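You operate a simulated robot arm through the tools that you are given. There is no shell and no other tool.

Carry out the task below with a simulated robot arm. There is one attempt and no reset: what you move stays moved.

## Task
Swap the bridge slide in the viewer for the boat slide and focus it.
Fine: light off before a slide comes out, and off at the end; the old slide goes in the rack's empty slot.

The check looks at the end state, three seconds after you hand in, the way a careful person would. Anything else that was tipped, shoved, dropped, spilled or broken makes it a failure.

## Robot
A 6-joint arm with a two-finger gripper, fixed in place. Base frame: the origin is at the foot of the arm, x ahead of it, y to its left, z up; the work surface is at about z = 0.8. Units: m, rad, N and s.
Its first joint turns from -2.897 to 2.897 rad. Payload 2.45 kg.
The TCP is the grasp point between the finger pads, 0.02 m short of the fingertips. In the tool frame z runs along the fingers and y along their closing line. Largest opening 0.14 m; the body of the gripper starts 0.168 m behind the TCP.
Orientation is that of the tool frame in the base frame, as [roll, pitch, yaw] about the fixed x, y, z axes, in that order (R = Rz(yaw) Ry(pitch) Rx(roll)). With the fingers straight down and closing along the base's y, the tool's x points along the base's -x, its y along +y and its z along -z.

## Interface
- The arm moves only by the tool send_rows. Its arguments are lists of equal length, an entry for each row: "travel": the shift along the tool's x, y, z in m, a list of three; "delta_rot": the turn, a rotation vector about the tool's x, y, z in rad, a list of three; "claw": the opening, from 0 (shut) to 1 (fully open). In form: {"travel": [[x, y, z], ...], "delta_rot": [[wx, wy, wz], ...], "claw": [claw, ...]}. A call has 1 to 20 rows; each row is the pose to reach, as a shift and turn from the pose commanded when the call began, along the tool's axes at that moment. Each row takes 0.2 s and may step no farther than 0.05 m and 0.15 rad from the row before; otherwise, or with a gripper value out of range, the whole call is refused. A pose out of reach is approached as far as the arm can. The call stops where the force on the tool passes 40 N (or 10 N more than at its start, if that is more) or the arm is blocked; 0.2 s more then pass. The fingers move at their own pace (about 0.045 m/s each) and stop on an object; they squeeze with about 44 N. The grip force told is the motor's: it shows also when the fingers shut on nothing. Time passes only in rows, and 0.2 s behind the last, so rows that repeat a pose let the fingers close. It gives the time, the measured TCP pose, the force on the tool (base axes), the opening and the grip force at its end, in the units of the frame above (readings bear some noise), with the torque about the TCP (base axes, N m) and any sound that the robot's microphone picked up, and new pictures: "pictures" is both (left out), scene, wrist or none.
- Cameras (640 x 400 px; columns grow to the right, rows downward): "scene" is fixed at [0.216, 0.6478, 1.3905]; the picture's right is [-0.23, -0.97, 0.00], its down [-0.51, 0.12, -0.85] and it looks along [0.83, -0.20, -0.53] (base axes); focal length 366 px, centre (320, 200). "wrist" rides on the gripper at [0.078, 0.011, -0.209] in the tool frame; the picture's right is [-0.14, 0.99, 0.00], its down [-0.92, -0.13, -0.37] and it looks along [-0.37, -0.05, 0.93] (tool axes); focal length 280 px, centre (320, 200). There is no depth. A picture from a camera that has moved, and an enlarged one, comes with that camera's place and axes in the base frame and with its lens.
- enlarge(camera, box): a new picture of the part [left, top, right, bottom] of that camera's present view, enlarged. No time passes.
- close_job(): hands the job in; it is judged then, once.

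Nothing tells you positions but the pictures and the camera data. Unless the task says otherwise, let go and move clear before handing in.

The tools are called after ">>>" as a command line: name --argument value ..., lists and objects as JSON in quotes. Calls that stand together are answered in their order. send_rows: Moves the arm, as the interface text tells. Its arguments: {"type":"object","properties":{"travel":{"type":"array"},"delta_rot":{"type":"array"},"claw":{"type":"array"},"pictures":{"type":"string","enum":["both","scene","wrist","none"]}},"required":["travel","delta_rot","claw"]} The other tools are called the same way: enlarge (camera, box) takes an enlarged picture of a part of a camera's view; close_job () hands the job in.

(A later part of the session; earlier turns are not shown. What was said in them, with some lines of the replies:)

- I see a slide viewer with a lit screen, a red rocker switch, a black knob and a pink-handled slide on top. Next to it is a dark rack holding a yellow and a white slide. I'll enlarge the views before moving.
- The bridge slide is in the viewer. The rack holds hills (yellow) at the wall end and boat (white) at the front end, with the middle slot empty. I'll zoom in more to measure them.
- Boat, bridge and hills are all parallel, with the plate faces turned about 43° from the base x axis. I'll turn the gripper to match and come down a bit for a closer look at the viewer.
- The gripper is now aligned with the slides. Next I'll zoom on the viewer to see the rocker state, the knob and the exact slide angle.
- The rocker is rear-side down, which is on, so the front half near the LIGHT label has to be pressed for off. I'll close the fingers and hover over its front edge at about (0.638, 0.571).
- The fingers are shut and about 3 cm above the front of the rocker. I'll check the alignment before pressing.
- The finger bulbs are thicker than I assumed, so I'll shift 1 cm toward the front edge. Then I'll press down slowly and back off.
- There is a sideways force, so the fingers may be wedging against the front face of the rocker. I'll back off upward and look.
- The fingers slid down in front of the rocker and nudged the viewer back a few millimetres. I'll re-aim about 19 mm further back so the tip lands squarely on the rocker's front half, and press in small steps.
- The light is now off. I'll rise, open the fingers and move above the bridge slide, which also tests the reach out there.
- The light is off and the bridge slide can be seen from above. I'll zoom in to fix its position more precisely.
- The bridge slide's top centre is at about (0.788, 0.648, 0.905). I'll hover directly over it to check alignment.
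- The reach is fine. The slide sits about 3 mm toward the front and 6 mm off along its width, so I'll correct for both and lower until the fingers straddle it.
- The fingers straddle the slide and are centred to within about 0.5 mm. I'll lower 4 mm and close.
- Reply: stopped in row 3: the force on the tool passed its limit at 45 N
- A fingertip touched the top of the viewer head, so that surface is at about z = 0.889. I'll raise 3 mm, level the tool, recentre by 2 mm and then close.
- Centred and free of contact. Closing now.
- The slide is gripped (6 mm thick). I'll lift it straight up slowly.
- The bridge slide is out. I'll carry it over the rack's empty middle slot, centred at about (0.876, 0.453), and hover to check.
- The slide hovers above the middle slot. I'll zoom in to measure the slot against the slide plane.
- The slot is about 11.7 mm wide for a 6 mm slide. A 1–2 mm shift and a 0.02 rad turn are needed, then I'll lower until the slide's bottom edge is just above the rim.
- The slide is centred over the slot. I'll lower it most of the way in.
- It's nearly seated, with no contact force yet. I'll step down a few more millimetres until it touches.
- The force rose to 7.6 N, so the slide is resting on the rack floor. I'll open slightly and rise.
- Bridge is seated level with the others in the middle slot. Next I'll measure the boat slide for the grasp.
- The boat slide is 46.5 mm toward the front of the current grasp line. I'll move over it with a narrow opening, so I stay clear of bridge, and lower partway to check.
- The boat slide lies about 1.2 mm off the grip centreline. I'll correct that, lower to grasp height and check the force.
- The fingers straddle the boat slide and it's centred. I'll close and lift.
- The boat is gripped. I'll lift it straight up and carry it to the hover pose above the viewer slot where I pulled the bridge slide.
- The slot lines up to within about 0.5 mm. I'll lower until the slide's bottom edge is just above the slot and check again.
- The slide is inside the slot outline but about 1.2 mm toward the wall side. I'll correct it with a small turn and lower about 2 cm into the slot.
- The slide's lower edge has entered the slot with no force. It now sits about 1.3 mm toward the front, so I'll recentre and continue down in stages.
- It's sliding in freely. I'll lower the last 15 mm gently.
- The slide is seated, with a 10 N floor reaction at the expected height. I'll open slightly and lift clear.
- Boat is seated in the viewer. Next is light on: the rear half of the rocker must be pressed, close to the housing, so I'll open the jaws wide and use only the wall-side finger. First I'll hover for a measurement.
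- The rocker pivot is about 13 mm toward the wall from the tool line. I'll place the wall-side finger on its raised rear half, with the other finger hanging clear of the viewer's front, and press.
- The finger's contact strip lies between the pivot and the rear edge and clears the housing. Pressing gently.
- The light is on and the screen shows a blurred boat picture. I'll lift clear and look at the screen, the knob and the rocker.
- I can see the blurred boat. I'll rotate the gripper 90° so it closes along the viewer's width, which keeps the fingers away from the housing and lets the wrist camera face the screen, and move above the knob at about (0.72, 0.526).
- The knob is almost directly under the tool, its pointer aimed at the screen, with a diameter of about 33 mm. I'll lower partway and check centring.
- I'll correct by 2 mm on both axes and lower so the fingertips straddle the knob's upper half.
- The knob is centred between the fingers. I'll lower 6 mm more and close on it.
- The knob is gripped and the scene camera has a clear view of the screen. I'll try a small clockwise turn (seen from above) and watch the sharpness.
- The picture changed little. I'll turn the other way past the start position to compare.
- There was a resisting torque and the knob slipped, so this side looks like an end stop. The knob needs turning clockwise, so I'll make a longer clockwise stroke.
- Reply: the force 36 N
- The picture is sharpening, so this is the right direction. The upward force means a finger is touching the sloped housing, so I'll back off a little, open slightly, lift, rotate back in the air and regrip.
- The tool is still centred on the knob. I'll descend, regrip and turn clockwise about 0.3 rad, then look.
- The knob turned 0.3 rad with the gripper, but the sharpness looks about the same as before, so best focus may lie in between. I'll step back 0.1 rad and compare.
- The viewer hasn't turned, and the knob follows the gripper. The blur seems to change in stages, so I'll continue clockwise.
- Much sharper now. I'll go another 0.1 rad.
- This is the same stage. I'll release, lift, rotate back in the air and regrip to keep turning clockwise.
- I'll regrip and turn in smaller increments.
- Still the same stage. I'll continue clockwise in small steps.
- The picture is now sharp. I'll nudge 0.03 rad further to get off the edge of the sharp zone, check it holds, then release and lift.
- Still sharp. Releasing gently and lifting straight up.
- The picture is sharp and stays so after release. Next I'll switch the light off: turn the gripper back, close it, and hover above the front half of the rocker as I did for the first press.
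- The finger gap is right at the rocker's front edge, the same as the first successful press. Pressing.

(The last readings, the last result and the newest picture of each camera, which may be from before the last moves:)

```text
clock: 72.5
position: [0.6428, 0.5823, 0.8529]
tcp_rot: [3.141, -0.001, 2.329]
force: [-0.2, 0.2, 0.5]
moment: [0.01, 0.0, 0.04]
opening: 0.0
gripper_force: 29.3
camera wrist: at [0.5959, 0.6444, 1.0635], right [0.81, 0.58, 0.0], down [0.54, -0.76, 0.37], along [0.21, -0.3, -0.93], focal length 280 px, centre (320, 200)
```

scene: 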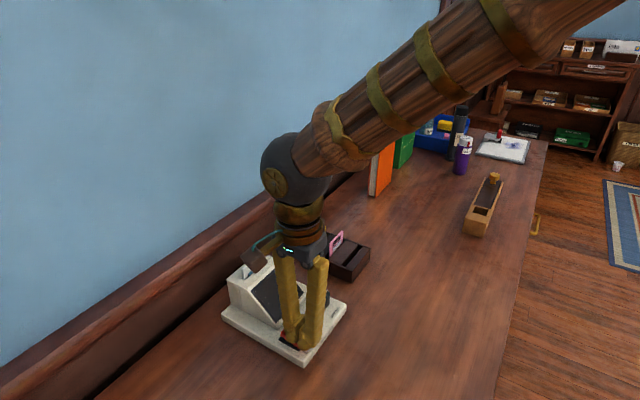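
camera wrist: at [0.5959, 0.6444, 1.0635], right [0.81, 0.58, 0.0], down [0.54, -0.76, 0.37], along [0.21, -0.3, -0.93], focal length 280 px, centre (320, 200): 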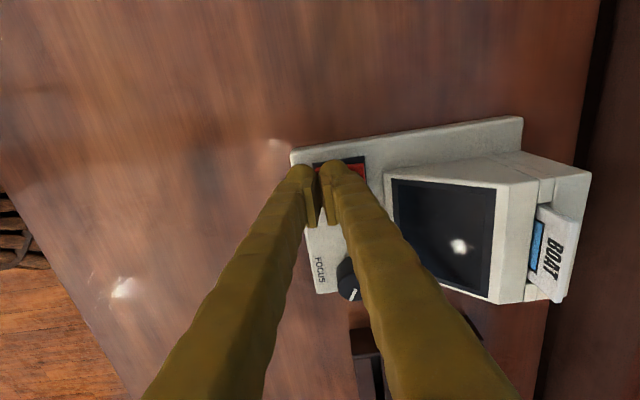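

The light is off. I'll lift straight up and move clear for a final inspection.

>>> send_rows --travel '[[0, 0, -0.03], [0, 0, -0.07], [0, 0, -0.12], [0, 0, -0.17], [0, -0.04, -0.2], [0, -0.08, -0.22], [0, -0.1, -0.24]]' --delta_rot '[[0, 0, 0], [0, 0, 0], [0, 0, 0], [0, 0, 0], [0, 0, 0], [0, 0, 0], [0, 0, 0]]' --claw '[0, 0, 0, 0, 0.1, 0.2, 0.2]'

>>> enlarge --camera "scene" --box '[210, 220, 390, 370]'

>>> enlarge --camera "wrist" --box '[330, 80, 530, 280]'

```text
clock: 74.1
position: [0.5694, 0.5092, 1.0935]
tcp_rot: [-3.141, 0.002, 2.331]
force: [0.8, 0.3, -0.3]
moment: [-0.02, 0.05, 0.0]
opening: 0.0279
gripper_force: 0.1
camera wrist: at [0.5239, 0.573, 1.3045], right [0.81, 0.58, 0.0], down [0.54, -0.76, 0.37], along [0.21, -0.3, -0.93], focal length 280 px, centre (320, 200)
```

scene: 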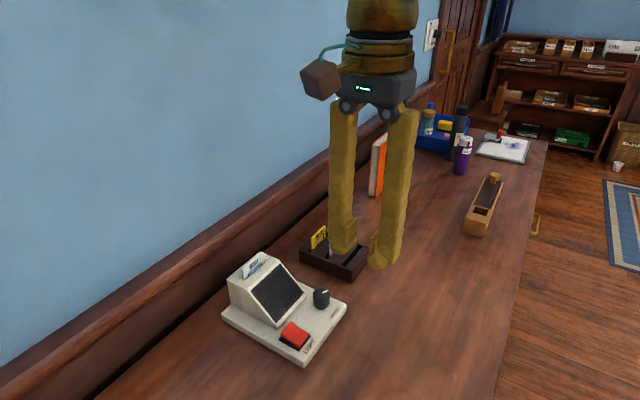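
wrist: 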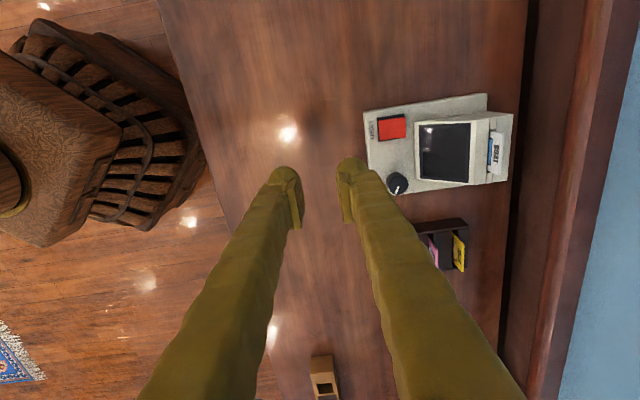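

```text
2.67 times, centred on (300, 295) of scene
camera zoom: at [0.216, 0.6478, 1.3905], right [-0.23, -0.97, 0.0], down [-0.51, 0.12, -0.85], along [0.83, -0.2, -0.53], focal length 975 px, centre (373, -53)
```

zoom: 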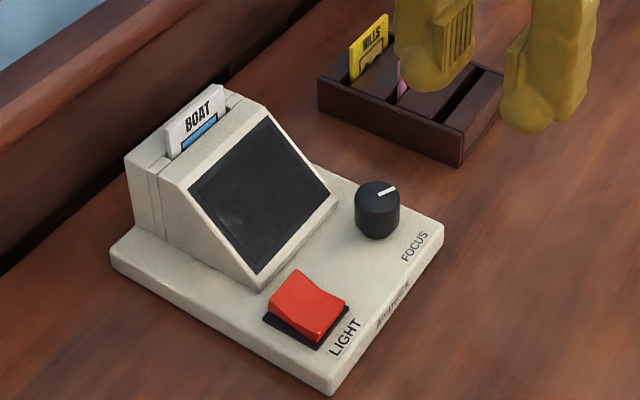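

```text
2.00 times, centred on (430, 180) of wrist
camera zoom: at [0.5239, 0.573, 1.3045], right [0.81, 0.58, 0.0], down [0.54, -0.76, 0.37], along [0.21, -0.3, -0.93], focal length 561 px, centre (100, 240)
```

zoom: 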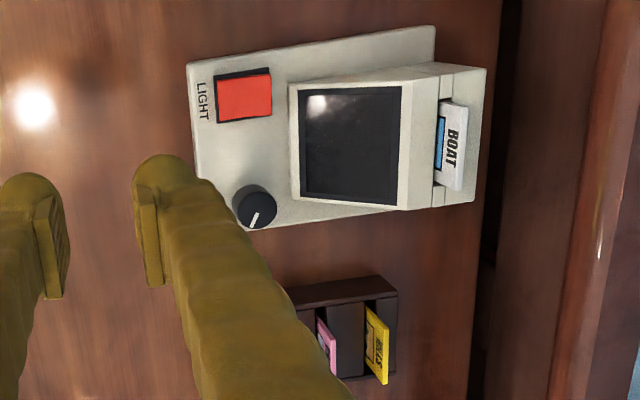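

The boat slide is seated in the viewer and was in focus when the light went off. Bridge sits in the rack's middle slot, hills is undisturbed, the rocker is off and the gripper is clear. Handing in.

>>> close_job

```text
The job is handed in.
```

The boat slide is now in the viewer and focused, and the bridge slide is in the rack's middle slot. The light was off before the bridge slide came out and is off again now.

- **Focus:** I turned the knob clockwise until the boat picture was sharp. It was still sharp after I let go of the knob and right up to switching the light off.
- **Viewer nudged:** my first press on the light switch missed and pushed the viewer back about 5 mm, turning it roughly 2°. I did not move it back.
- **Fingertip contact:** a fingertip touched the top of the viewer while I was lining up on the bridge slide. A finger also pressed against the sloped housing once while I was turning the knob. I saw no damage from either.
- **Rest of the table:** the hills slide was not touched, and I saw nothing else moved. The gripper is open and clear.
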